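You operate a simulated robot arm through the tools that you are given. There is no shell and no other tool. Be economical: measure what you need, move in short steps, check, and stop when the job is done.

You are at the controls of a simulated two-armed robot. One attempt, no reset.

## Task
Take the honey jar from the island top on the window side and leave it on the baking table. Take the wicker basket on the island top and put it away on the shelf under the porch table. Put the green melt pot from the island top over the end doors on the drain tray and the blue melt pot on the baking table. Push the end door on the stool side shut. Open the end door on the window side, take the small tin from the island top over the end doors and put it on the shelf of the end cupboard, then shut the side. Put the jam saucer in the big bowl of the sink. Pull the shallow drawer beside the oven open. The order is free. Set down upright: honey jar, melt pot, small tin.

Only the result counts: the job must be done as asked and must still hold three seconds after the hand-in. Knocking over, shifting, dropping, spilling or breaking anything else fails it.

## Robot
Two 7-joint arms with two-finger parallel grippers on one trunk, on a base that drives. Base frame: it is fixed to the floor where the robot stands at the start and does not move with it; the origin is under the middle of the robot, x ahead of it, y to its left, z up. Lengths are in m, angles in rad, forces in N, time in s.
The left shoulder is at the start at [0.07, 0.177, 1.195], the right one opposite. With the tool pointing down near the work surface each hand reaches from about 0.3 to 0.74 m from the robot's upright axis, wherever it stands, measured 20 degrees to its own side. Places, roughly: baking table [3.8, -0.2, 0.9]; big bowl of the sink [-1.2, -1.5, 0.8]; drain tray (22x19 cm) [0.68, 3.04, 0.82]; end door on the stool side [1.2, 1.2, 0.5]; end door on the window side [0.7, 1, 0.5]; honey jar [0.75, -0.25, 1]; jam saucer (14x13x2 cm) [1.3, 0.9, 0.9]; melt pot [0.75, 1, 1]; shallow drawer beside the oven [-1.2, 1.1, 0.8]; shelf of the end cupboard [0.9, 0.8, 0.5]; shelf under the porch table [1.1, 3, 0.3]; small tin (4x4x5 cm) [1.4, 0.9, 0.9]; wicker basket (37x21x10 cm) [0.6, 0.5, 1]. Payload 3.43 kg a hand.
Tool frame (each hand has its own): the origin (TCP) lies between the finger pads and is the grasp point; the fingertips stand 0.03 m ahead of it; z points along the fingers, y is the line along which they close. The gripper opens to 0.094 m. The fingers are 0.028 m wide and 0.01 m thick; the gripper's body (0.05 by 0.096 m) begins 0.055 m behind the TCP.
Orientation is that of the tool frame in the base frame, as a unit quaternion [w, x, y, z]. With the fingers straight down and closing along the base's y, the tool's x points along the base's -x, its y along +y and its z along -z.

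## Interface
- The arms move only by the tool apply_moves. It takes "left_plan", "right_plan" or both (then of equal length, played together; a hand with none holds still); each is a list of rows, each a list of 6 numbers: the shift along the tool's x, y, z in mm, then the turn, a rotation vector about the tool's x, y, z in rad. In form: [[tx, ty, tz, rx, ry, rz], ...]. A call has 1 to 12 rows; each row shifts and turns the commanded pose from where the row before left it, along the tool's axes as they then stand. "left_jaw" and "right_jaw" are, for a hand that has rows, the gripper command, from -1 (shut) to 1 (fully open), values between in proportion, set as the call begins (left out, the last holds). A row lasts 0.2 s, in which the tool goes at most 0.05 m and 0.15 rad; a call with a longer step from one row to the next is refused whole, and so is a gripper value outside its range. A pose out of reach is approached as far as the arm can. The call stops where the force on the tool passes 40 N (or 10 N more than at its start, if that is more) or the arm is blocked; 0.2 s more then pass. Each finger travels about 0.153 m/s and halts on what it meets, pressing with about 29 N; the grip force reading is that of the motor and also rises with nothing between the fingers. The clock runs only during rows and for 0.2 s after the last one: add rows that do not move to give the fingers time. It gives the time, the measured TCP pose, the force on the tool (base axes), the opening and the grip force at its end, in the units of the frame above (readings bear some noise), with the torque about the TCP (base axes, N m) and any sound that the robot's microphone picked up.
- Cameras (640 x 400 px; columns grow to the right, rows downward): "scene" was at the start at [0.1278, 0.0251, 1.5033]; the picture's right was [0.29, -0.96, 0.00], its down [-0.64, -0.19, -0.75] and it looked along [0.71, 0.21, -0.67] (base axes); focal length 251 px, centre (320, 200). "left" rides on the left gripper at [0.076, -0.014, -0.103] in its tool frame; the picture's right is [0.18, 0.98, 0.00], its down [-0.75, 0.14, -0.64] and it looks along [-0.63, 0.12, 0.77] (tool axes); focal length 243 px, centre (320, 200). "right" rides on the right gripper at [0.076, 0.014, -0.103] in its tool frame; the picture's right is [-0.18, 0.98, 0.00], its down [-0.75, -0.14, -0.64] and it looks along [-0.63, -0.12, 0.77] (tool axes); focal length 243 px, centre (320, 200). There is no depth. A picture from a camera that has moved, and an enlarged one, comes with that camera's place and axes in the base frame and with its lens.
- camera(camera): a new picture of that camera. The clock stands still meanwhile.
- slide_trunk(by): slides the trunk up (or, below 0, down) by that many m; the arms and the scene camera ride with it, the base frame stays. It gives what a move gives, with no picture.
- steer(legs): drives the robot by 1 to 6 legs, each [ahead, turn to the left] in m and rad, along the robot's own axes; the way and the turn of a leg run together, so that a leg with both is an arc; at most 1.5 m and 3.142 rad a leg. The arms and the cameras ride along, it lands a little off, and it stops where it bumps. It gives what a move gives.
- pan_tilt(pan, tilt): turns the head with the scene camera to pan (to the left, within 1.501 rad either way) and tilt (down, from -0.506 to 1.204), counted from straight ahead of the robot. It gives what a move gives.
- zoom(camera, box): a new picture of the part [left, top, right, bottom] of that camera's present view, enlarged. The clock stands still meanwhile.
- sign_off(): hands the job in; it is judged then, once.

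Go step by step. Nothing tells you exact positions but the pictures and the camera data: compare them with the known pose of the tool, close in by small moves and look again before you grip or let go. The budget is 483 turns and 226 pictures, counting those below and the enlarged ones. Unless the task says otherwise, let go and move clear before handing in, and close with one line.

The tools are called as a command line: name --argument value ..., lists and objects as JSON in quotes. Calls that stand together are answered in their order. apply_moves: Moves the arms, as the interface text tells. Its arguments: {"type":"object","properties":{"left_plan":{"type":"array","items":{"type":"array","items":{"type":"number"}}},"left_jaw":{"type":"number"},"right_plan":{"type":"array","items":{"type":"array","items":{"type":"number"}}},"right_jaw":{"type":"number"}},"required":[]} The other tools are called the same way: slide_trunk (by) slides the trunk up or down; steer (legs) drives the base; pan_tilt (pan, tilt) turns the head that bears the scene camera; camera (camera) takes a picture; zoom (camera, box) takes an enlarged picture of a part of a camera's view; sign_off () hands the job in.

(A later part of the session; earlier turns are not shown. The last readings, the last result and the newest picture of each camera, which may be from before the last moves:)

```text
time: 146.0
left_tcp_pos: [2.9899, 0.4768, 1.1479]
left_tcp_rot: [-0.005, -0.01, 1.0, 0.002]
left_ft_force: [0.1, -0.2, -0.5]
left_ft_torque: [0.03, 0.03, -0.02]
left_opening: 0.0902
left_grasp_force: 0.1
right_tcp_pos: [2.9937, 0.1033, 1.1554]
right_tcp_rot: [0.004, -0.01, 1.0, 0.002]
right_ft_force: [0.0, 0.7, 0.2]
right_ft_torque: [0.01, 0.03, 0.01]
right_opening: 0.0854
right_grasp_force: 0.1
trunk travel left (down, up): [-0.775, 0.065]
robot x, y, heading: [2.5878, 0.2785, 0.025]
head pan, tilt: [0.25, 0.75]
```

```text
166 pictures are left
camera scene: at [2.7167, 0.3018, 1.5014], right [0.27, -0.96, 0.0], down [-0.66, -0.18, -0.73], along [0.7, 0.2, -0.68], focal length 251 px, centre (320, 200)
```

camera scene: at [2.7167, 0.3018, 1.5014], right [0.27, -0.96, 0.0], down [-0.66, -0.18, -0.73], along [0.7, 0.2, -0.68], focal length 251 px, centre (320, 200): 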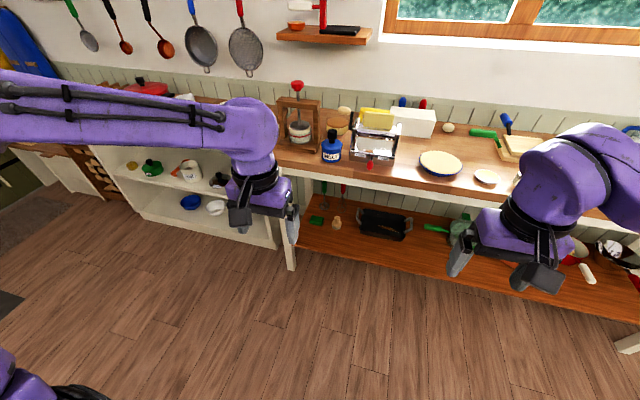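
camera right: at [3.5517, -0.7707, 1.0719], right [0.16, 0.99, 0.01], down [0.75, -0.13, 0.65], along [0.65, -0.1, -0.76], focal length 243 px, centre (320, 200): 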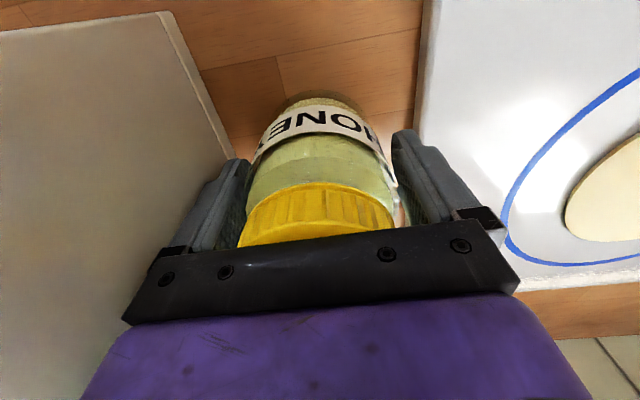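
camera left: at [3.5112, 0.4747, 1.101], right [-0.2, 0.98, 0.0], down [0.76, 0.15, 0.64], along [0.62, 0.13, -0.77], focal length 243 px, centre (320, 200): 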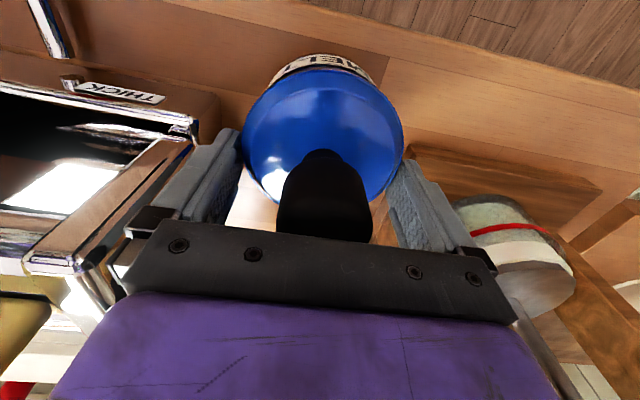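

The blue pot stands fine. Back to the island end.

steer --legs '[[0, 1.785], [1.5, 0], [0.2, 0], [0, 1.33], [1.35, 0], [0, 1.571]]'

pan_tilt --pan 0.0 --tilt 0.75

camera --camera "scene"

```text
time: 172.4
left_tcp_pos: [1.0844, 1.5542, 1.1494]
left_tcp_rot: [-0.001, 0.704, 0.711, 0.004]
left_ft_force: [0.2, -0.4, -0.6]
left_ft_torque: [-0.01, 0.0, 0.01]
left_opening: 0.0902
left_grasp_force: 0.1
right_tcp_pos: [0.7089, 1.5547, 1.157]
right_tcp_rot: [0.004, 0.703, 0.711, -0.002]
right_ft_force: [-0.8, 0.3, -0.9]
right_ft_torque: [0.0, -0.02, 0.02]
right_opening: 0.0854
right_grasp_force: 0.0
trunk travel left (down, up): [-0.775, 0.065]
robot x, y, heading: [0.8857, 1.96, -1.564]
head pan, tilt: [0.25, 0.75]
```

```text
time: 173.2
left_tcp_pos: [1.084, 1.555, 1.1488]
left_tcp_rot: [-0.001, 0.703, 0.711, 0.004]
left_ft_force: [0.5, 0.4, -0.2]
left_ft_torque: [-0.01, -0.04, 0.01]
left_opening: 0.0905
left_grasp_force: 0.1
right_tcp_pos: [0.7092, 1.5548, 1.1566]
right_tcp_rot: [0.004, 0.704, 0.711, -0.002]
right_ft_force: [-0.4, -0.6, 0.0]
right_ft_torque: [-0.03, -0.02, 0.0]
right_opening: 0.0853
right_grasp_force: 0.0
trunk travel left (down, up): [-0.775, 0.065]
robot x, y, heading: [0.888, 1.9555, -1.558]
head pan, tilt: [0.0, 0.75]
```

```text
165 pictures are left
camera scene: at [0.8875, 1.826, 1.5015], right [-1.0, -0.01, 0.0], down [-0.01, 0.68, -0.73], along [0.01, -0.73, -0.68], focal length 251 px, centre (320, 200)
```

scene: 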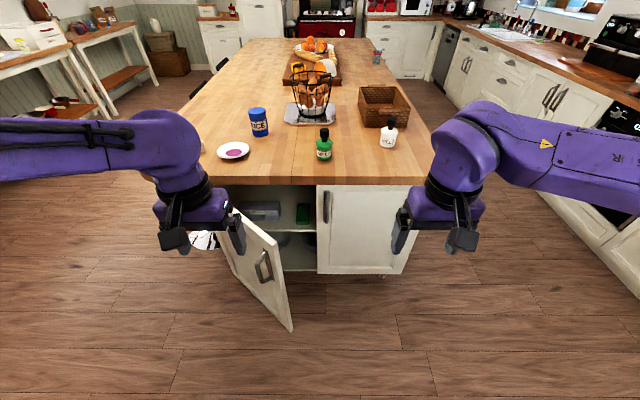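

Now I prepare the right hand to pull the window-side door handle at about (0.87, 1.09, 0.77): turn the tool to point at -y while moving it forward.

apply_moves --right_plan '[[-16, 0, 0, 0, -0.1428, 0], [-16, 0, 2, 0, -0.1428, 0], [-15, 0, 5, 0, -0.1428, 0], [-15, 0, 7, 0, -0.1428, 0], [-13, 0, 9, 0, -0.1428, 0], [-12, 0, 11, 0, -0.1428, 0], [-10, 0, 12, 0, -0.1428, 0], [-8, 0, 14, 0, -0.1428, 0], [-6, 0, 15, 0, -0.1428, 0], [-4, 0, 16, 0, -0.1428, 0], [-2, 0, 16, 0, -0.1428, 0], [0, 0, 0, 0, 0, 0]]' --right_jaw 1

slide_trunk --by -0.35

camera --camera "scene"

camera --camera "right"

```text
time: 175.8
left_tcp_pos: [1.0844, 1.5549, 1.1486]
left_tcp_rot: [-0.001, 0.703, 0.711, 0.003]
left_ft_force: [-1.0, 0.6, -0.2]
left_ft_torque: [0.0, 0.04, 0.01]
left_opening: 0.0902
left_grasp_force: 0.1
right_tcp_pos: [0.711, 1.3788, 1.154]
right_tcp_rot: [0.505, 0.497, 0.499, -0.499]
right_ft_force: [-0.6, 0.1, -0.4]
right_ft_torque: [0.01, 0.01, 0.03]
right_opening: 0.0942
right_grasp_force: 0.1
trunk travel left (down, up): [-0.775, 0.065]
robot x, y, heading: [0.8915, 1.9605, -1.558]
head pan, tilt: [0.0, 0.75]
```

```text
time: 179.2
left_tcp_pos: [1.0843, 1.5548, 0.7985]
left_tcp_rot: [-0.001, 0.703, 0.711, 0.004]
left_ft_force: [-0.2, -0.1, 0.2]
left_ft_torque: [0.02, -0.01, -0.04]
left_opening: 0.0901
left_grasp_force: 0.0
right_tcp_pos: [0.7113, 1.3785, 0.8038]
right_tcp_rot: [0.505, 0.497, 0.499, -0.499]
right_ft_force: [-0.7, 0.1, 0.5]
right_ft_torque: [-0.03, 0.01, -0.02]
right_opening: 0.0938
right_grasp_force: 0.2
trunk travel left (down, up): [-0.425, 0.415]
robot x, y, heading: [0.8859, 1.9562, -1.555]
head pan, tilt: [0.0, 0.75]
```

```text
164 pictures are left
camera scene: at [0.8873, 1.8262, 1.1516], right [-1.0, -0.01, 0.0], down [-0.01, 0.68, -0.73], along [0.01, -0.73, -0.68], focal length 251 px, centre (320, 200)
```

scene: 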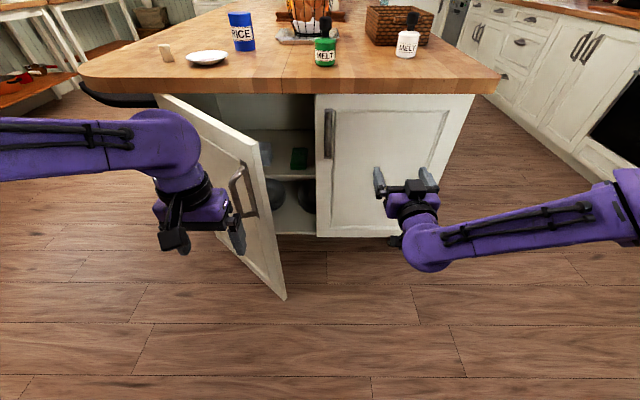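

```text
163 pictures are left
camera right: at [0.7242, 1.4799, 0.7273], right [0.98, 0.01, 0.19], down [-0.15, 0.65, 0.75], along [-0.11, -0.76, 0.64], focal length 243 px, centre (320, 200)
```

right: 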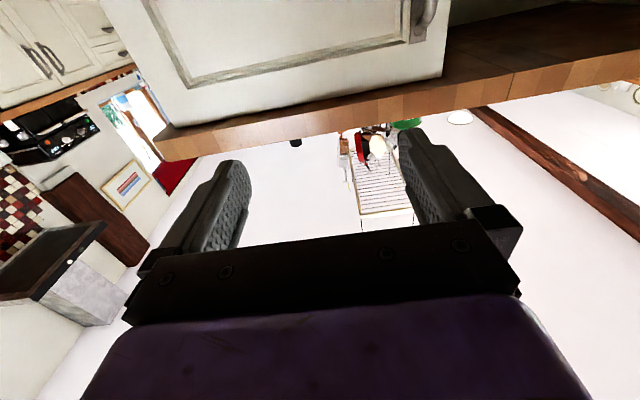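

I see the handle at (0.863, ~1.09, 0.75). First I close the stool-side door with the left hand, so it's out of the way: turn the left tool forward, jaw shut, clear of the door.

apply_moves --left_plan '[[-9, 9, 0, 0, -0.1428, 0], [-9, 9, 1, 0, -0.1428, 0], [-9, 9, 3, 0, -0.1428, 0], [-8, 9, 4, 0, -0.1428, 0], [-8, 9, 5, 0, -0.1428, 0], [-7, 9, 6, 0, -0.1428, 0], [-6, 9, 7, 0, -0.1428, 0], [-5, 9, 8, 0, -0.1428, 0], [-4, 9, 9, 0, -0.1428, 0], [-3, 9, 9, 0, -0.1428, 0], [-1, 9, 9, 0, -0.1428, 0], [0, 0, 0, 0, 0, 0]]' --left_jaw -1

camera --camera "scene"

```text
time: 181.8
left_tcp_pos: [1.1781, 1.4453, 0.7998]
left_tcp_rot: [0.476, 0.523, 0.528, -0.47]
left_ft_force: [0.2, -0.8, -0.6]
left_ft_torque: [-0.04, -0.03, -0.03]
left_opening: 0.0002
left_grasp_force: 28.7
left hand out of reach, approached as far as the arm can: row 7, 8, 11
right_tcp_pos: [0.7109, 1.3781, 0.8043]
right_tcp_rot: [0.505, 0.496, 0.499, -0.499]
right_ft_force: [0.8, 0.1, -0.1]
right_ft_torque: [0.01, 0.0, 0.02]
right_opening: 0.0938
right_grasp_force: 0.0
trunk travel left (down, up): [-0.425, 0.415]
robot x, y, heading: [0.8884, 1.9581, -1.562]
head pan, tilt: [0.0, 0.75]
```

```text
162 pictures are left
camera scene: at [0.8875, 1.826, 1.1515], right [-1.0, -0.01, 0.0], down [-0.01, 0.68, -0.73], along [0.01, -0.73, -0.68], focal length 251 px, centre (320, 200)
```

scene: 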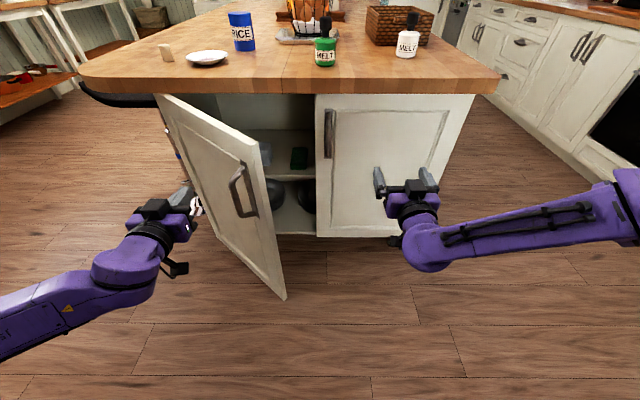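

apply_moves --left_plan '[[40, 0, 0, 0, 0, 0], [40, 0, 0, 0, 0, 0], [40, 0, 0, 0, 0, 0], [40, 0, 0, 0, 0, 0], [20, 0, 0, 0, 0, 0]]'

steer --legs '[[0.19, 0]]'

camera --camera "scene"

```text
time: 183.0
left_tcp_pos: [1.1784, 1.4458, 0.7999]
left_tcp_rot: [0.476, 0.524, 0.526, -0.471]
left_ft_force: [0.0, 0.2, 0.5]
left_ft_torque: [0.04, -0.01, 0.01]
left_opening: 0.0002
left_grasp_force: 29.5
left hand out of reach, approached as far as the arm can: row 1, 2, 3, 4, 5
right_tcp_pos: [0.7123, 1.3788, 0.8046]
right_tcp_rot: [0.505, 0.497, 0.499, -0.5]
right_ft_force: [-0.7, -0.2, 0.4]
right_ft_torque: [0.01, -0.02, -0.02]
right_opening: 0.094
right_grasp_force: 0.1
trunk travel left (down, up): [-0.425, 0.415]
robot x, y, heading: [0.8901, 1.9589, -1.559]
head pan, tilt: [0.0, 0.75]
```

```text
time: 184.6
left_tcp_pos: [1.1769, 1.2502, 0.7993]
left_tcp_rot: [0.476, 0.524, 0.527, -0.47]
left_ft_force: [0.0, 0.2, 0.5]
left_ft_torque: [-0.03, 0.02, -0.01]
left_opening: 0.0002
left_grasp_force: 29.2
right_tcp_pos: [0.7107, 1.185, 0.803]
right_tcp_rot: [0.504, 0.498, 0.498, -0.5]
right_ft_force: [0.3, -0.7, -0.5]
right_ft_torque: [-0.02, 0.02, 0.01]
right_opening: 0.0939
right_grasp_force: 0.0
trunk travel left (down, up): [-0.425, 0.415]
robot x, y, heading: [0.893, 1.7631, -1.567]
head pan, tilt: [0.0, 0.75]
```

```text
161 pictures are left
camera scene: at [0.8883, 1.6322, 1.1514], right [-1.0, -0.01, 0.0], down [0.0, 0.68, -0.73], along [0.0, -0.73, -0.68], focal length 251 px, centre (320, 200)
```

scene: 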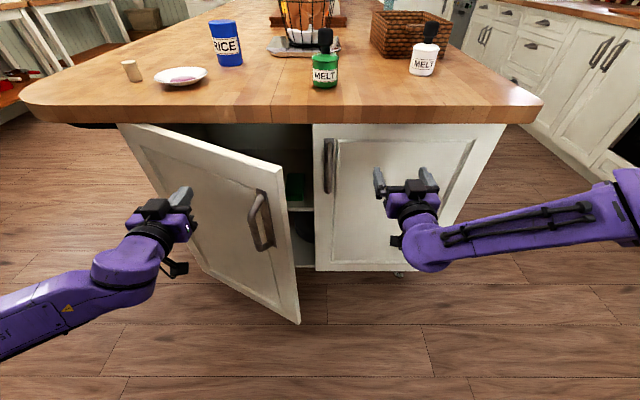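

The left fingertips are just at the door. I push it forward.

apply_moves --left_plan '[[0, 0, 30, 0, 0, 0], [0, 0, 30, 0, 0, 0], [0, 0, 30, 0, 0, 0], [0, 0, 30, 0, 0, 0]]'

camera --camera "scene"

```text
time: 185.6
left_tcp_pos: [1.1783, 1.1321, 0.7843]
left_tcp_rot: [0.475, 0.524, 0.527, -0.471]
left_ft_force: [0.3, -0.6, -0.4]
left_ft_torque: [-0.03, -0.01, -0.01]
left_opening: 0.0
left_grasp_force: 28.7
right_tcp_pos: [0.7113, 1.1858, 0.8033]
right_tcp_rot: [0.504, 0.497, 0.499, -0.5]
right_ft_force: [1.0, 0.0, -0.8]
right_ft_torque: [0.01, 0.02, -0.02]
right_opening: 0.0942
right_grasp_force: 0.1
trunk travel left (down, up): [-0.425, 0.415]
robot x, y, heading: [0.8919, 1.7622, -1.568]
head pan, tilt: [0.0, 0.75]
```

```text
160 pictures are left
camera scene: at [0.8888, 1.6325, 1.1515], right [-1.0, -0.01, 0.0], down [0.0, 0.68, -0.73], along [0.0, -0.73, -0.68], focal length 251 px, centre (320, 200)
```

scene: 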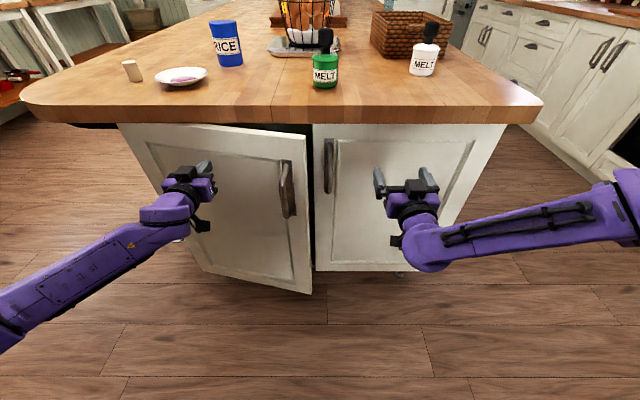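

apply_moves --left_plan '[[0, 0, 20, 0, 0, 0], [0, 0, 15, 0, 0, 0], [0, 0, 15, 0, 0, 0], [0, 0, 10, 0, 0, 0], [0, 0, 10, 0, 0, 0]]'

camera --camera "scene"

```text
time: 186.8
left_tcp_pos: [1.178, 1.0638, 0.7815]
left_tcp_rot: [0.476, 0.523, 0.526, -0.472]
left_ft_force: [-0.3, 0.0, -0.1]
left_ft_torque: [-0.01, 0.02, -0.04]
left_opening: 0.0001
left_grasp_force: 28.7
right_tcp_pos: [0.7114, 1.1857, 0.8037]
right_tcp_rot: [0.504, 0.497, 0.499, -0.5]
right_ft_force: [0.0, 0.1, 1.5]
right_ft_torque: [0.02, 0.02, 0.03]
right_opening: 0.0938
right_grasp_force: 0.1
trunk travel left (down, up): [-0.425, 0.415]
robot x, y, heading: [0.8844, 1.7686, -1.57]
head pan, tilt: [0.0, 0.75]
```

```text
159 pictures are left
camera scene: at [0.8883, 1.6329, 1.1515], right [-1.0, -0.01, 0.0], down [0.0, 0.68, -0.73], along [0.0, -0.73, -0.68], focal length 251 px, centre (320, 200)
```

scene: 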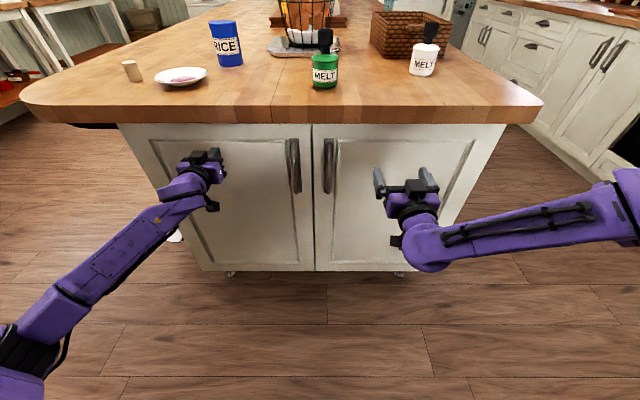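

Nearly shut; I push gently until it meets resistance.

apply_moves --left_plan '[[0, 0, 6, 0, 0, 0], [0, 0, 6, 0, 0, 0], [0, 0, 6, 0, 0, 0], [0, 0, 6, 0, 0, 0], [0, 0, 0, 0, 0, 0]]'

zoom --camera "scene" --box '[110, 100, 350, 280]'

```text
time: 187.3
left_tcp_pos: [1.1796, 1.0613, 0.7792]
left_tcp_rot: [0.476, 0.524, 0.525, -0.473]
left_ft_force: [1.3, 27.0, 2.2]
left_ft_torque: [-0.36, 0.05, 0.05]
left_opening: 0.0
left_grasp_force: 29.0
right_tcp_pos: [0.7126, 1.1893, 0.8063]
right_tcp_rot: [0.506, 0.495, 0.498, -0.5]
right_ft_force: [-0.2, 0.7, -1.0]
right_ft_torque: [0.0, 0.03, 0.03]
right_opening: 0.094
right_grasp_force: 0.1
trunk travel left (down, up): [-0.425, 0.415]
robot x, y, heading: [0.891, 1.7633, -1.559]
head pan, tilt: [0.0, 0.75]
stopped in row 2 (left hand): the force on the tool passed its limit (the readings are from after the stop); the commanded pose is now the measured one
```

```text
2.22 times, centred on (230, 190) of scene
camera zoom: at [0.889, 1.6387, 1.1522], right [-1.0, -0.01, 0.0], down [-0.01, 0.68, -0.73], along [0.01, -0.73, -0.68], focal length 558 px, centre (520, 222)
```

zoom: 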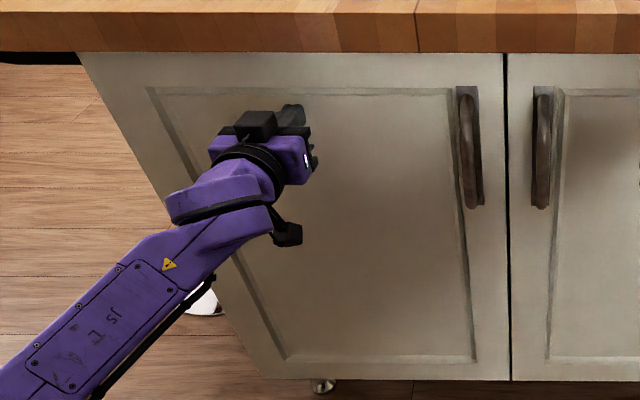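

The stool-side door is shut. I withdraw the left hand and bring the right hand before the window-side handle at (0.864, 1.07, 0.754).

apply_moves --left_plan '[[0, 0, -30, 0, 0, 0], [0, 0, -40, 0, 0, 0], [0, 0, -40, 0, 0, 0], [0, 0, -40, 0, 0, 0], [0, 0, -20, 0, 0, 0]]' --right_plan '[[10, 31, 0, 0, 0, 0], [10, 31, 0, 0, 0, 0], [10, 31, 0, 0, 0, 0], [10, 31, 0, 0, 0, 0], [10, 29, 0, 0, 0, 0]]' --right_jaw 1

camera --camera "right"

camera --camera "scene"

```text
time: 188.5
left_tcp_pos: [1.1797, 1.226, 0.7921]
left_tcp_rot: [0.474, 0.526, 0.527, -0.471]
left_ft_force: [-0.8, -0.3, 0.6]
left_ft_torque: [-0.02, 0.0, -0.01]
left_opening: 0.0003
left_grasp_force: 28.9
right_tcp_pos: [0.8641, 1.1851, 0.7542]
right_tcp_rot: [0.504, 0.497, 0.499, -0.5]
right_ft_force: [0.3, 0.2, 0.0]
right_ft_torque: [0.01, 0.03, -0.04]
right_opening: 0.0941
right_grasp_force: 0.0
trunk travel left (down, up): [-0.425, 0.415]
robot x, y, heading: [0.8916, 1.7627, -1.563]
head pan, tilt: [0.0, 0.75]
```

```text
157 pictures are left
camera right: at [0.8774, 1.2878, 0.6779], right [0.98, 0.01, 0.19], down [-0.15, 0.65, 0.75], along [-0.11, -0.76, 0.64], focal length 243 px, centre (320, 200)
```

right: 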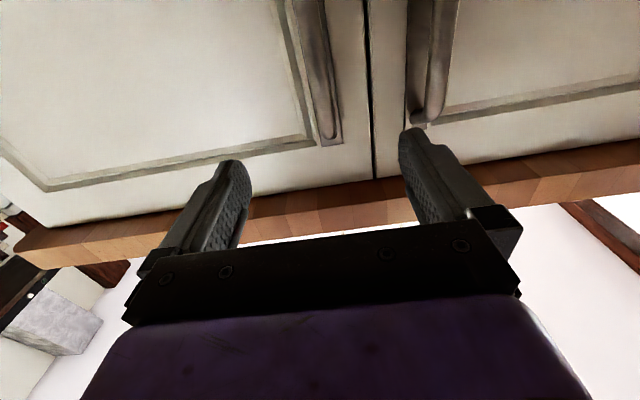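

```text
156 pictures are left
camera scene: at [0.8895, 1.634, 1.1515], right [-1.0, -0.01, 0.0], down [-0.01, 0.68, -0.73], along [0.01, -0.73, -0.68], focal length 251 px, centre (320, 200)
```

scene: 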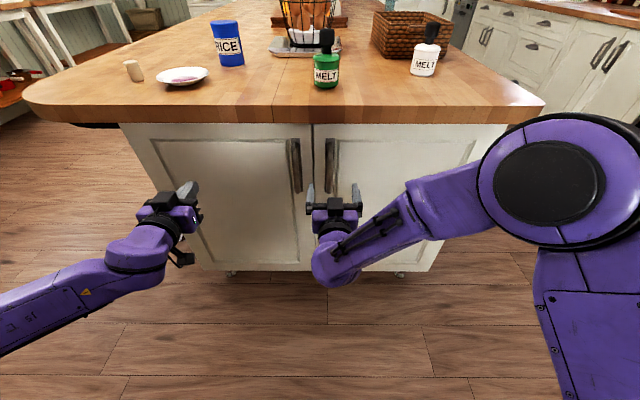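

Align slightly and advance around the handle.

apply_moves --right_plan '[[7, 6, 25, 0, 0, 0], [7, 0, 30, 0, 0, 0], [0, 0, 25, 0, 0, 0], [0, 0, 18, 0, 0, 0], [0, 0, 0, 0, 0, 0]]'

camera --camera "right"

zoom --camera "scene" --box '[250, 100, 430, 220]'

```text
time: 189.7
left_tcp_pos: [1.1787, 1.2268, 0.7937]
left_tcp_rot: [0.475, 0.525, 0.527, -0.47]
left_ft_force: [-0.7, 0.1, 0.5]
left_ft_torque: [-0.02, 0.0, 0.02]
left_opening: 0.0
left_grasp_force: 29.2
right_tcp_pos: [0.8716, 1.0873, 0.7412]
right_tcp_rot: [0.504, 0.497, 0.498, -0.501]
right_ft_force: [0.1, 1.0, 0.1]
right_ft_torque: [0.03, 0.04, 0.03]
right_opening: 0.0942
right_grasp_force: 0.0
trunk travel left (down, up): [-0.425, 0.415]
robot x, y, heading: [0.8936, 1.7663, -1.563]
head pan, tilt: [0.0, 0.75]
```

```text
155 pictures are left
camera right: at [0.8845, 1.1892, 0.6647], right [0.98, 0.01, 0.19], down [-0.15, 0.65, 0.75], along [-0.11, -0.76, 0.64], focal length 243 px, centre (320, 200)
```

right: 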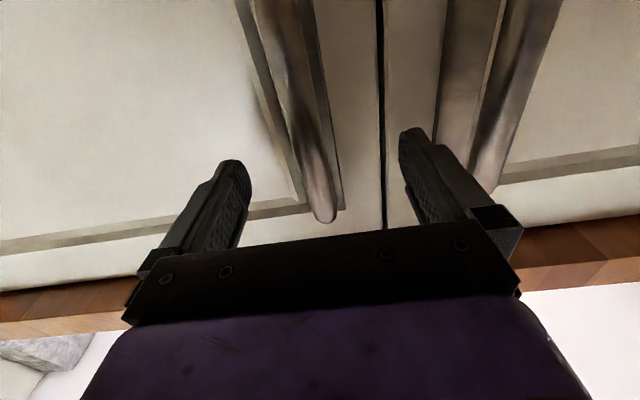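

```text
3.33 times, centred on (340, 160) of scene
camera zoom: at [0.8889, 1.634, 1.1515], right [-1.0, -0.01, 0.0], down [-0.01, 0.68, -0.73], along [0.01, -0.73, -0.68], focal length 836 px, centre (253, 333)
```

zoom: 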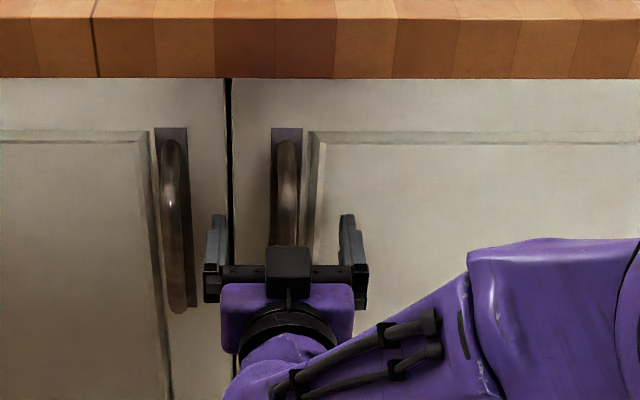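

The handle lies between the fingers; I close.

apply_moves --right_plan '[[0, 0, 0, 0, 0, 0], [0, 0, 0, 0, 0, 0], [0, 0, 0, 0, 0, 0], [0, 0, 0, 0, 0, 0]]' --right_jaw -1

```text
time: 190.7
left_tcp_pos: [1.177, 1.2276, 0.7927]
left_tcp_rot: [0.475, 0.526, 0.526, -0.47]
left_ft_force: [-0.4, 0.0, 0.3]
left_ft_torque: [0.01, -0.03, -0.01]
left_opening: 0.0
left_grasp_force: 29.3
right_tcp_pos: [0.8693, 1.0871, 0.7419]
right_tcp_rot: [0.504, 0.498, 0.498, -0.5]
right_ft_force: [-13.0, 0.3, -0.5]
right_ft_torque: [0.22, 0.66, -0.27]
right_opening: 0.0178
right_grasp_force: 45.0
trunk travel left (down, up): [-0.425, 0.415]
robot x, y, heading: [0.8912, 1.7702, -1.564]
head pan, tilt: [0.0, 0.75]
```

Firm on the handle. I pull along the door's arc, turning the tool with it.

apply_moves --right_plan '[[0, -6, -22, -0.05, 0, 0], [0, -4.6, -31, -0.07, 0, 0], [0, -4.6, -31, -0.07, 0, 0], [0, -4.6, -31, -0.07, 0, 0]]'

camera --camera "scene"

```text
time: 191.7
left_tcp_pos: [1.1777, 1.2264, 0.7945]
left_tcp_rot: [0.475, 0.527, 0.525, -0.471]
left_ft_force: [-0.3, -0.1, 0.7]
left_ft_torque: [-0.02, 0.02, 0.01]
left_opening: 0.0
left_grasp_force: 29.3
right_tcp_pos: [0.8392, 1.2003, 0.7412]
right_tcp_rot: [0.565, 0.429, 0.556, -0.433]
right_ft_force: [-14.3, -6.3, 12.5]
right_ft_torque: [0.79, 0.69, -0.32]
right_opening: 0.0179
right_grasp_force: 44.8
trunk travel left (down, up): [-0.425, 0.415]
robot x, y, heading: [0.8937, 1.7661, -1.567]
head pan, tilt: [0.0, 0.75]
```

```text
153 pictures are left
camera scene: at [0.8861, 1.6348, 1.1519], right [-1.0, -0.01, 0.0], down [0.0, 0.68, -0.73], along [0.01, -0.73, -0.68], focal length 251 px, centre (320, 200)
```

scene: 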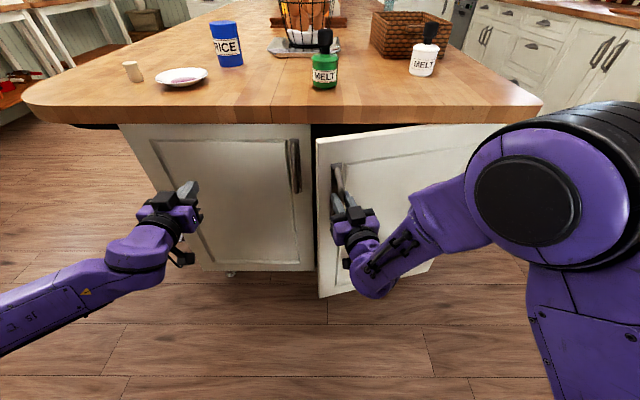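

The door opens. I keep pulling.

apply_moves --right_plan '[[0, -4.6, -31, -0.07, 0, 0], [0, -4.6, -31, -0.07, 0, 0], [0, -4.6, -31, -0.07, 0, 0], [0, -4.6, -31, -0.07, 0, 0]]'

camera --camera "scene"

```text
time: 192.7
left_tcp_pos: [1.1782, 1.2272, 0.7937]
left_tcp_rot: [0.475, 0.525, 0.527, -0.471]
left_ft_force: [-1.5, -0.5, -0.6]
left_ft_torque: [-0.01, -0.02, -0.03]
left_opening: 0.0002
left_grasp_force: 28.8
right_tcp_pos: [0.779, 1.3038, 0.742]
right_tcp_rot: [0.621, 0.344, 0.612, -0.348]
right_ft_force: [-3.1, -1.7, 18.9]
right_ft_torque: [0.43, 0.47, -0.24]
right_opening: 0.0176
right_grasp_force: 45.4
right hand out of reach, approached as far as the arm can: row 4
trunk travel left (down, up): [-0.425, 0.415]
robot x, y, heading: [0.8931, 1.7649, -1.56]
head pan, tilt: [0.0, 0.75]
```

```text
152 pictures are left
camera scene: at [0.8889, 1.6353, 1.1517], right [-1.0, -0.01, 0.0], down [-0.01, 0.68, -0.73], along [0.01, -0.73, -0.68], focal length 251 px, centre (320, 200)
```

scene: 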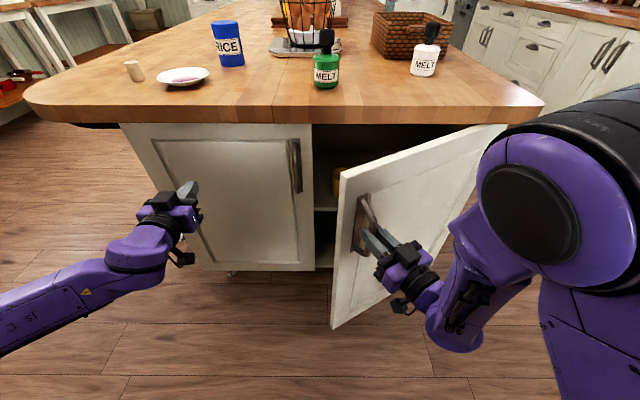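

The door is about 35° open and the arm is at its limit. I release, then back the base straight off; clearance to the bar is enough.

apply_moves --right_plan '[[0, 0, 0, 0, 0, 0], [0, 0, 0, 0, 0, 0], [0, 0, 0, 0, 0, 0]]' --right_jaw 1

steer --legs '[[-0.2, 0]]'

camera --camera "scene"

```text
time: 193.5
left_tcp_pos: [1.1781, 1.2268, 0.7935]
left_tcp_rot: [0.473, 0.526, 0.526, -0.471]
left_ft_force: [-0.6, 0.2, -0.9]
left_ft_torque: [-0.01, -0.01, -0.01]
left_opening: 0.0002
left_grasp_force: 29.2
right_tcp_pos: [0.7787, 1.3047, 0.7387]
right_tcp_rot: [0.619, 0.347, 0.612, -0.349]
right_ft_force: [-0.8, 0.9, 0.0]
right_ft_torque: [0.01, 0.01, -0.01]
right_opening: 0.0937
right_grasp_force: 0.1
trunk travel left (down, up): [-0.425, 0.415]
robot x, y, heading: [0.8896, 1.7677, -1.558]
head pan, tilt: [0.0, 0.75]
```

```text
time: 195.1
left_tcp_pos: [1.177, 1.4246, 0.7949]
left_tcp_rot: [0.474, 0.526, 0.526, -0.471]
left_ft_force: [-0.4, 0.3, 0.8]
left_ft_torque: [0.0, 0.03, -0.01]
left_opening: 0.0
left_grasp_force: 29.0
right_tcp_pos: [0.7762, 1.5031, 0.7394]
right_tcp_rot: [0.621, 0.345, 0.611, -0.349]
right_ft_force: [0.1, 0.3, 0.3]
right_ft_torque: [0.01, 0.01, -0.02]
right_opening: 0.0937
right_grasp_force: 0.0
trunk travel left (down, up): [-0.425, 0.415]
robot x, y, heading: [0.8904, 1.9643, -1.559]
head pan, tilt: [0.0, 0.75]
```

```text
151 pictures are left
camera scene: at [0.8872, 1.8327, 1.1517], right [-1.0, -0.01, 0.0], down [-0.01, 0.68, -0.73], along [0.01, -0.73, -0.68], focal length 251 px, centre (320, 200)
```

scene: 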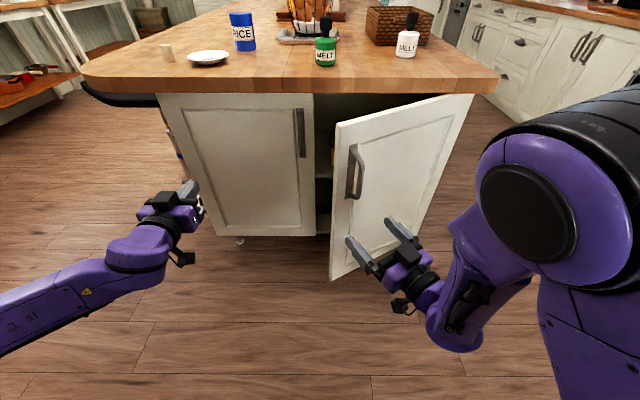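

The door stays put. I bring the right hand (jaw shut) round the door tip to its inner side.

apply_moves --right_plan '[[0, 37, 22, 0.135, 0, 0], [0, 40, 17, 0.135, 0, 0], [0, 42, 11, 0.135, 0, 0], [0, 43, 5, 0.1, 0, 0], [0, 15, 30, 0, 0, 0], [0, 0, 40, 0, 0, 0], [0, 0, 40, 0, 0, 0], [0, 0, 40, 0, 0, 0], [0, 0, 40, 0, 0, 0], [0, 0, 40, 0, 0, 0]]' --right_jaw -1

camera --camera "scene"

```text
time: 197.3
left_tcp_pos: [1.1776, 1.4234, 0.7926]
left_tcp_rot: [0.474, 0.526, 0.527, -0.47]
left_ft_force: [0.2, 0.0, -0.5]
left_ft_torque: [0.01, 0.01, 0.02]
left_opening: 0.0
left_grasp_force: 29.4
right_tcp_pos: [0.9733, 1.2738, 0.7413]
right_tcp_rot: [0.513, 0.49, 0.506, -0.491]
right_ft_force: [0.9, -0.3, 0.2]
right_ft_torque: [-0.01, 0.02, -0.01]
right_opening: 0.0
right_grasp_force: 28.9
trunk travel left (down, up): [-0.425, 0.415]
robot x, y, heading: [0.8879, 1.9635, -1.562]
head pan, tilt: [0.0, 0.75]
```

```text
150 pictures are left
camera scene: at [0.8876, 1.831, 1.1514], right [-1.0, -0.01, 0.0], down [-0.01, 0.68, -0.73], along [0.01, -0.73, -0.68], focal length 251 px, centre (320, 200)
```

scene: 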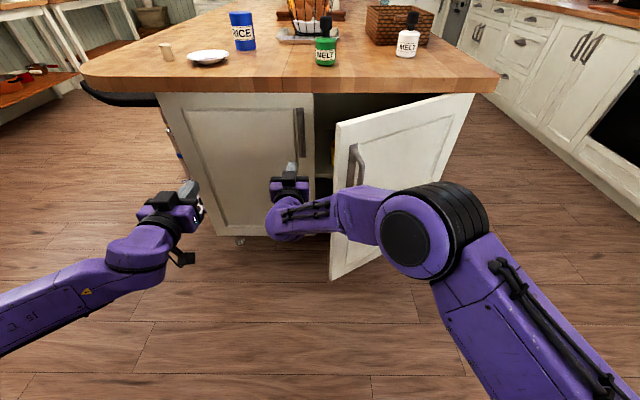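

apply_moves --right_plan '[[0, -35, 0, 0, 0, 0], [0, -35, 0, 0, 0, 0], [0, -35, -5, 0, 0, 0], [0, -35, -15, 0, 0, 0], [0, -35, -20, 0, 0, 0], [0, -35, -20, 0, 0, 0]]'

camera --camera "scene"

```text
time: 198.3
left_tcp_pos: [1.1783, 1.4258, 0.7947]
left_tcp_rot: [0.475, 0.526, 0.528, -0.469]
left_ft_force: [-0.6, -0.4, 0.0]
left_ft_torque: [-0.01, -0.02, 0.09]
left_opening: 0.0002
left_grasp_force: 28.8
right_tcp_pos: [0.8556, 1.2889, 0.7417]
right_tcp_rot: [0.521, 0.482, 0.514, -0.482]
right_ft_force: [8.1, 3.4, 4.7]
right_ft_torque: [0.0, 0.14, -0.05]
right_opening: 0.0
right_grasp_force: 28.9
trunk travel left (down, up): [-0.425, 0.415]
robot x, y, heading: [0.8909, 1.961, -1.557]
head pan, tilt: [0.0, 0.75]
stopped in row 4 (right hand): the force on the tool passed its limit (the readings are from after the stop); the commanded pose is now the measured one
```

```text
149 pictures are left
camera scene: at [0.8862, 1.8313, 1.1515], right [-1.0, -0.02, 0.0], down [-0.01, 0.68, -0.73], along [0.01, -0.73, -0.68], focal length 251 px, centre (320, 200)
```

scene: 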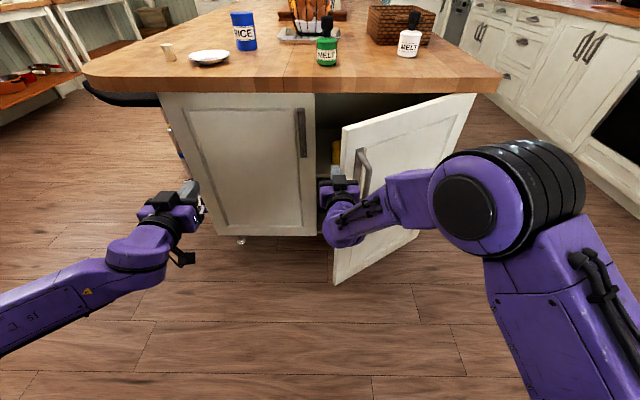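

The wrist jams on the door edge. Better: hook the door's inner face from above with the tool pointing down. I back the hand out, raise the trunk and turn the tool down.

apply_moves --right_plan '[[0, 30, 0, 0, 0, 0], [0, 30, -10, 0, 0, 0], [0, 0, -45, 0, 0, 0], [0, 0, -45, 0, 0, 0], [0, 0, -45, 0, 0, 0]]'

slide_trunk --by 0.25

apply_moves --right_plan '[[0, 0, 0, 0, 0.1428, 0], [0, 0, 0, 0, 0.1428, 0], [0, 0, 0, 0, 0.1428, 0], [0, 0, 0, 0, 0.1428, 0], [0, 0, 0, 0, 0.1428, 0], [0, 0, 0, 0, 0.1428, 0], [0, 0, 0, 0, 0.1428, 0], [0, 0, 0, 0, 0.1428, 0], [0, 0, 0, 0, 0.1428, 0], [0, 0, 0, 0, 0.1428, 0], [0, 0, 0, 0, 0.1428, 0]]'

camera --camera "scene"

```text
time: 199.3
left_tcp_pos: [1.1791, 1.4276, 0.7938]
left_tcp_rot: [0.476, 0.524, 0.528, -0.469]
left_ft_force: [-0.3, 0.5, -0.1]
left_ft_torque: [0.01, -0.04, 0.0]
left_opening: 0.0
left_grasp_force: 28.6
right_tcp_pos: [0.8931, 1.4041, 0.6488]
right_tcp_rot: [0.464, 0.543, 0.547, -0.437]
right_ft_force: [0.2, 0.0, -1.1]
right_ft_torque: [-0.03, 0.0, 0.01]
right_opening: 0.0
right_grasp_force: 29.1
trunk travel left (down, up): [-0.425, 0.415]
robot x, y, heading: [0.8904, 1.9621, -1.554]
head pan, tilt: [0.0, 0.75]
stopped in row 5 (right hand): the arm was blocked; the commanded pose is now the measured one
```

```text
time: 201.9
left_tcp_pos: [1.1808, 1.4254, 1.0439]
left_tcp_rot: [0.476, 0.524, 0.528, -0.469]
left_ft_force: [0.0, -1.6, -0.5]
left_ft_torque: [0.01, 0.02, -0.02]
left_opening: 0.0001
left_grasp_force: 29.0
right_tcp_pos: [0.8932, 1.4026, 0.8982]
right_tcp_rot: [0.464, 0.543, 0.546, -0.438]
right_ft_force: [-0.2, 0.6, 0.9]
right_ft_torque: [-0.01, 0.03, 0.02]
right_opening: 0.0
right_grasp_force: 29.3
trunk travel left (down, up): [-0.675, 0.165]
robot x, y, heading: [0.8864, 1.968, -1.561]
head pan, tilt: [0.0, 0.75]
```

```text
time: 204.3
left_tcp_pos: [1.1804, 1.4256, 1.0433]
left_tcp_rot: [0.476, 0.524, 0.528, -0.469]
left_ft_force: [0.1, -0.1, 0.3]
left_ft_torque: [-0.06, -0.01, 0.03]
left_opening: 0.0001
left_grasp_force: 29.1
right_tcp_pos: [0.8954, 1.4048, 0.8975]
right_tcp_rot: [-0.06, 0.691, 0.717, 0.073]
right_ft_force: [0.2, 0.0, 0.5]
right_ft_torque: [0.01, 0.01, -0.02]
right_opening: 0.0
right_grasp_force: 29.0
trunk travel left (down, up): [-0.675, 0.165]
robot x, y, heading: [0.888, 1.96, -1.555]
head pan, tilt: [0.0, 0.75]
```

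```text
148 pictures are left
camera scene: at [0.8885, 1.8309, 1.4014], right [-1.0, -0.02, 0.0], down [-0.01, 0.68, -0.73], along [0.01, -0.73, -0.68], focal length 251 px, centre (320, 200)
```

scene: 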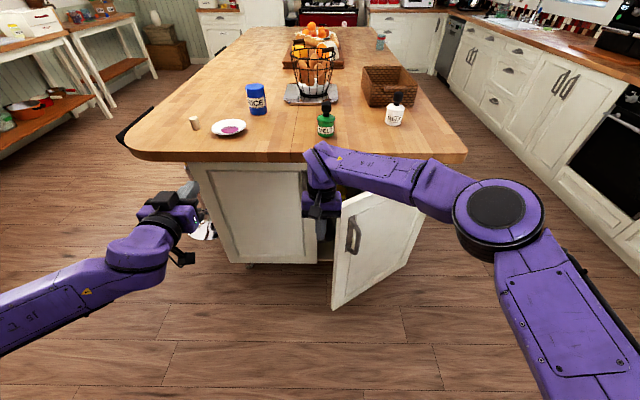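

Slight over-rotation; I correct it, rise, and move over the inner side of the door.

apply_moves --right_plan '[[0, 0, -45, 0, -0.095, 0], [0, 0, -45, 0, -0.095, 0], [-42, -10, 0, 0, 0, 0], [-42, -10, 0, 0, 0, 0], [-42, -20, 0, 0, 0, 0], [-42, -20, 0, 0, 0, 0], [-36, -25, 0, 0, 0, 0], [-36, -25, 0, 0, 0, 0], [0, 0, 0, 0, 0, 0]]'

camera --camera "right"

camera --camera "scene"

```text
time: 206.3
left_tcp_pos: [1.1796, 1.4251, 1.0428]
left_tcp_rot: [0.476, 0.524, 0.529, -0.468]
left_ft_force: [-0.2, -0.2, 0.0]
left_ft_torque: [0.02, -0.01, 0.04]
left_opening: 0.0001
left_grasp_force: 29.1
right_tcp_pos: [0.8844, 1.3475, 0.99]
right_tcp_rot: [0.009, 0.695, 0.719, 0.006]
right_ft_force: [0.6, -0.1, 0.4]
right_ft_torque: [0.0, 0.01, 0.0]
right_opening: 0.0
right_grasp_force: 28.5
right hand out of reach, approached as far as the arm can: row 4, 5, 6, 7, 8
trunk travel left (down, up): [-0.675, 0.165]
robot x, y, heading: [0.8861, 1.9678, -1.556]
head pan, tilt: [0.0, 0.75]
```

```text
147 pictures are left
camera right: at [0.8924, 1.4249, 1.0931], right [0.99, -0.15, 0.02], down [-0.13, -0.76, 0.64], along [-0.08, -0.64, -0.77], focal length 243 px, centre (320, 200)
```

right: 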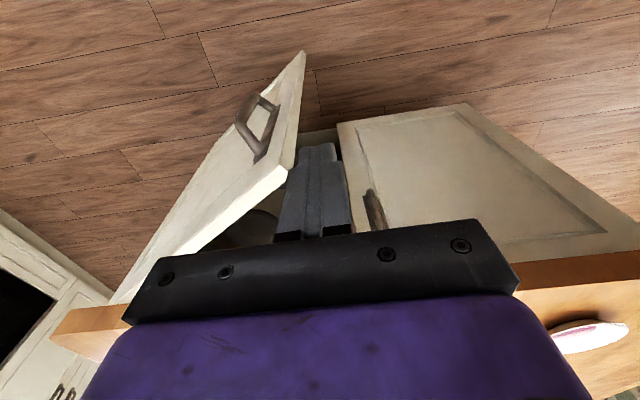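

```text
146 pictures are left
camera scene: at [0.888, 1.8318, 1.4015], right [-1.0, -0.01, 0.0], down [-0.01, 0.68, -0.73], along [0.01, -0.73, -0.68], focal length 251 px, centre (320, 200)
```

scene: 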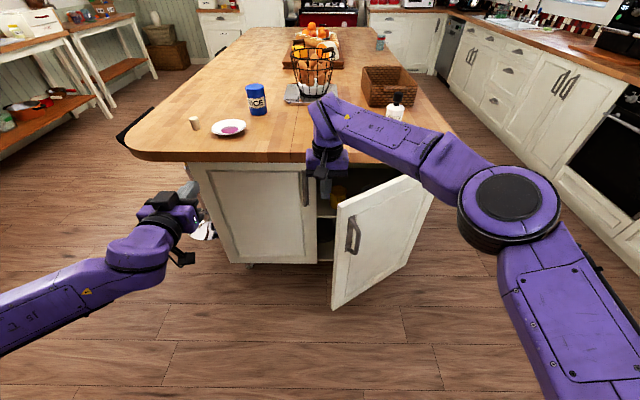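

I drive 0.15 m nearer, then continue.

steer --legs '[[0.15, 0]]'

apply_moves --right_plan '[[-10, -35, 0, 0, 0, 0], [-10, -35, 0, 0, 0, 0], [-15, -30, 0, 0, 0, 0], [0, 0, 0, 0, 0, 0]]'

camera --camera "right"

camera --camera "scene"

```text
time: 207.6
left_tcp_pos: [1.1788, 1.2741, 1.0434]
left_tcp_rot: [0.475, 0.525, 0.526, -0.471]
left_ft_force: [-0.2, 0.1, 0.0]
left_ft_torque: [-0.02, -0.01, -0.01]
left_opening: 0.0002
left_grasp_force: 29.1
right_tcp_pos: [0.8826, 1.1974, 0.9902]
right_tcp_rot: [0.009, 0.697, 0.717, 0.005]
right_ft_force: [0.4, -0.4, 0.6]
right_ft_torque: [0.0, 0.0, 0.0]
right_opening: 0.0001
right_grasp_force: 28.9
trunk travel left (down, up): [-0.675, 0.165]
robot x, y, heading: [0.8898, 1.8159, -1.561]
head pan, tilt: [0.0, 0.75]
```

```text
time: 208.6
left_tcp_pos: [1.1794, 1.2753, 1.0444]
left_tcp_rot: [0.475, 0.525, 0.527, -0.47]
left_ft_force: [-0.4, -1.0, 0.2]
left_ft_torque: [0.0, -0.01, -0.02]
left_opening: 0.0001
left_grasp_force: 28.6
right_tcp_pos: [0.8823, 1.1991, 0.9906]
right_tcp_rot: [0.009, 0.696, 0.718, 0.006]
right_ft_force: [-1.2, -0.2, 0.5]
right_ft_torque: [-0.02, 0.03, -0.04]
right_opening: 0.0
right_grasp_force: 29.0
right hand out of reach, approached as far as the arm can: row 1, 2, 3
trunk travel left (down, up): [-0.675, 0.165]
robot x, y, heading: [0.889, 1.8115, -1.558]
head pan, tilt: [0.0, 0.75]
```

```text
145 pictures are left
camera right: at [0.8922, 1.2748, 1.0932], right [0.99, -0.15, 0.02], down [-0.13, -0.76, 0.64], along [-0.08, -0.64, -0.77], focal length 243 px, centre (320, 200)
```

right: 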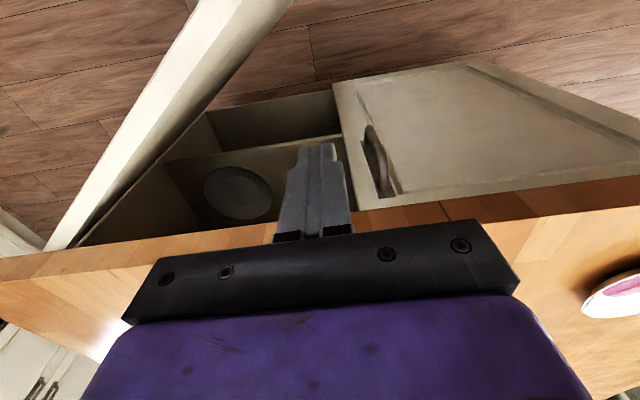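

```text
144 pictures are left
camera scene: at [0.8894, 1.6817, 1.4015], right [-1.0, -0.01, 0.0], down [-0.01, 0.68, -0.73], along [0.01, -0.73, -0.68], focal length 251 px, centre (320, 200)
```

scene: 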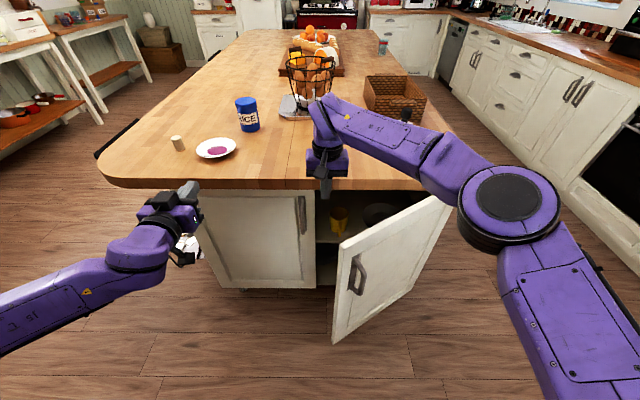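

I lower first, just beyond the door's tip on its inner side, then pull.

apply_moves --right_plan '[[0, 0, 35, 0, 0, 0], [0, 0, 35, 0, 0, 0], [0, 0, 35, 0, 0, 0], [0, 0, 35, 0, 0, 0], [0, -20, 0, 0, 0, 0], [0, -20, 0, 0, 0, 0]]'

camera --camera "right"

```text
time: 210.0
left_tcp_pos: [1.1787, 1.2748, 1.0438]
left_tcp_rot: [0.474, 0.526, 0.527, -0.47]
left_ft_force: [0.7, 0.5, 0.0]
left_ft_torque: [0.02, -0.02, 0.0]
left_opening: 0.0001
left_grasp_force: 29.0
right_tcp_pos: [0.8443, 1.1977, 0.8469]
right_tcp_rot: [0.009, 0.696, 0.718, 0.006]
right_ft_force: [0.4, 0.4, 0.9]
right_ft_torque: [-0.01, -0.02, -0.01]
right_opening: 0.0
right_grasp_force: 28.9
trunk travel left (down, up): [-0.675, 0.165]
robot x, y, heading: [0.891, 1.8116, -1.559]
head pan, tilt: [0.0, 0.75]
```

```text
143 pictures are left
camera right: at [0.8539, 1.2742, 0.9507], right [0.99, -0.15, 0.02], down [-0.13, -0.76, 0.64], along [-0.08, -0.64, -0.77], focal length 243 px, centre (320, 200)
```

right: 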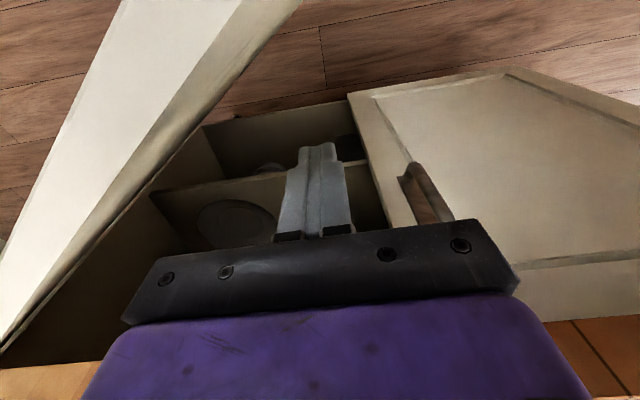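

apply_moves --right_plan '[[5, -30, 0, 0, 0, 0], [6, -30, 0, 0, 0, 0], [29, -21, 0, 0, 0, 0], [29, -21, 0, 0, 0, 0], [29, -21, 0, 0, 0, 0], [29, -21, 0, 0, 0, 0], [20, -29, 0, 0, 0, 0], [20, -29, 0, 0, 0, 0], [20, -29, 0, 0, 0, 0], [20, -29, 0, 0, 0, 0]]'

camera --camera "scene"

```text
time: 212.2
left_tcp_pos: [1.1784, 1.2761, 1.0454]
left_tcp_rot: [0.476, 0.525, 0.526, -0.47]
left_ft_force: [-0.9, 0.0, 0.2]
left_ft_torque: [-0.01, 0.04, 0.02]
left_opening: 0.0
left_grasp_force: 29.0
right_tcp_pos: [0.577, 1.3961, 0.8405]
right_tcp_rot: [0.009, 0.695, 0.719, 0.006]
right_ft_force: [0.1, -0.4, 0.9]
right_ft_torque: [-0.03, -0.01, 0.02]
right_opening: 0.0
right_grasp_force: 29.0
trunk travel left (down, up): [-0.675, 0.165]
robot x, y, heading: [0.8876, 1.8149, -1.559]
head pan, tilt: [0.0, 0.75]
```

```text
142 pictures are left
camera scene: at [0.8876, 1.683, 1.4017], right [-1.0, -0.01, 0.0], down [-0.01, 0.68, -0.73], along [0.01, -0.73, -0.68], focal length 251 px, centre (320, 200)
```

scene: 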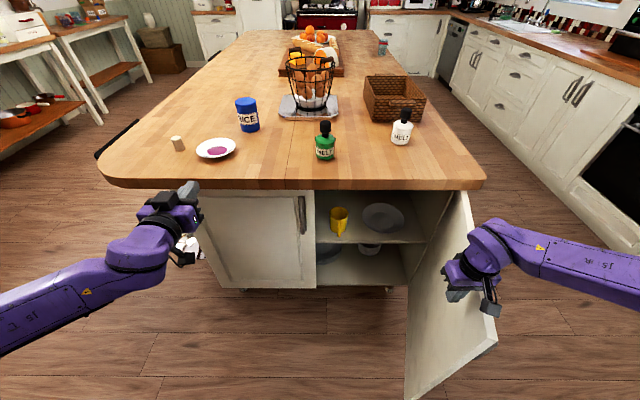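

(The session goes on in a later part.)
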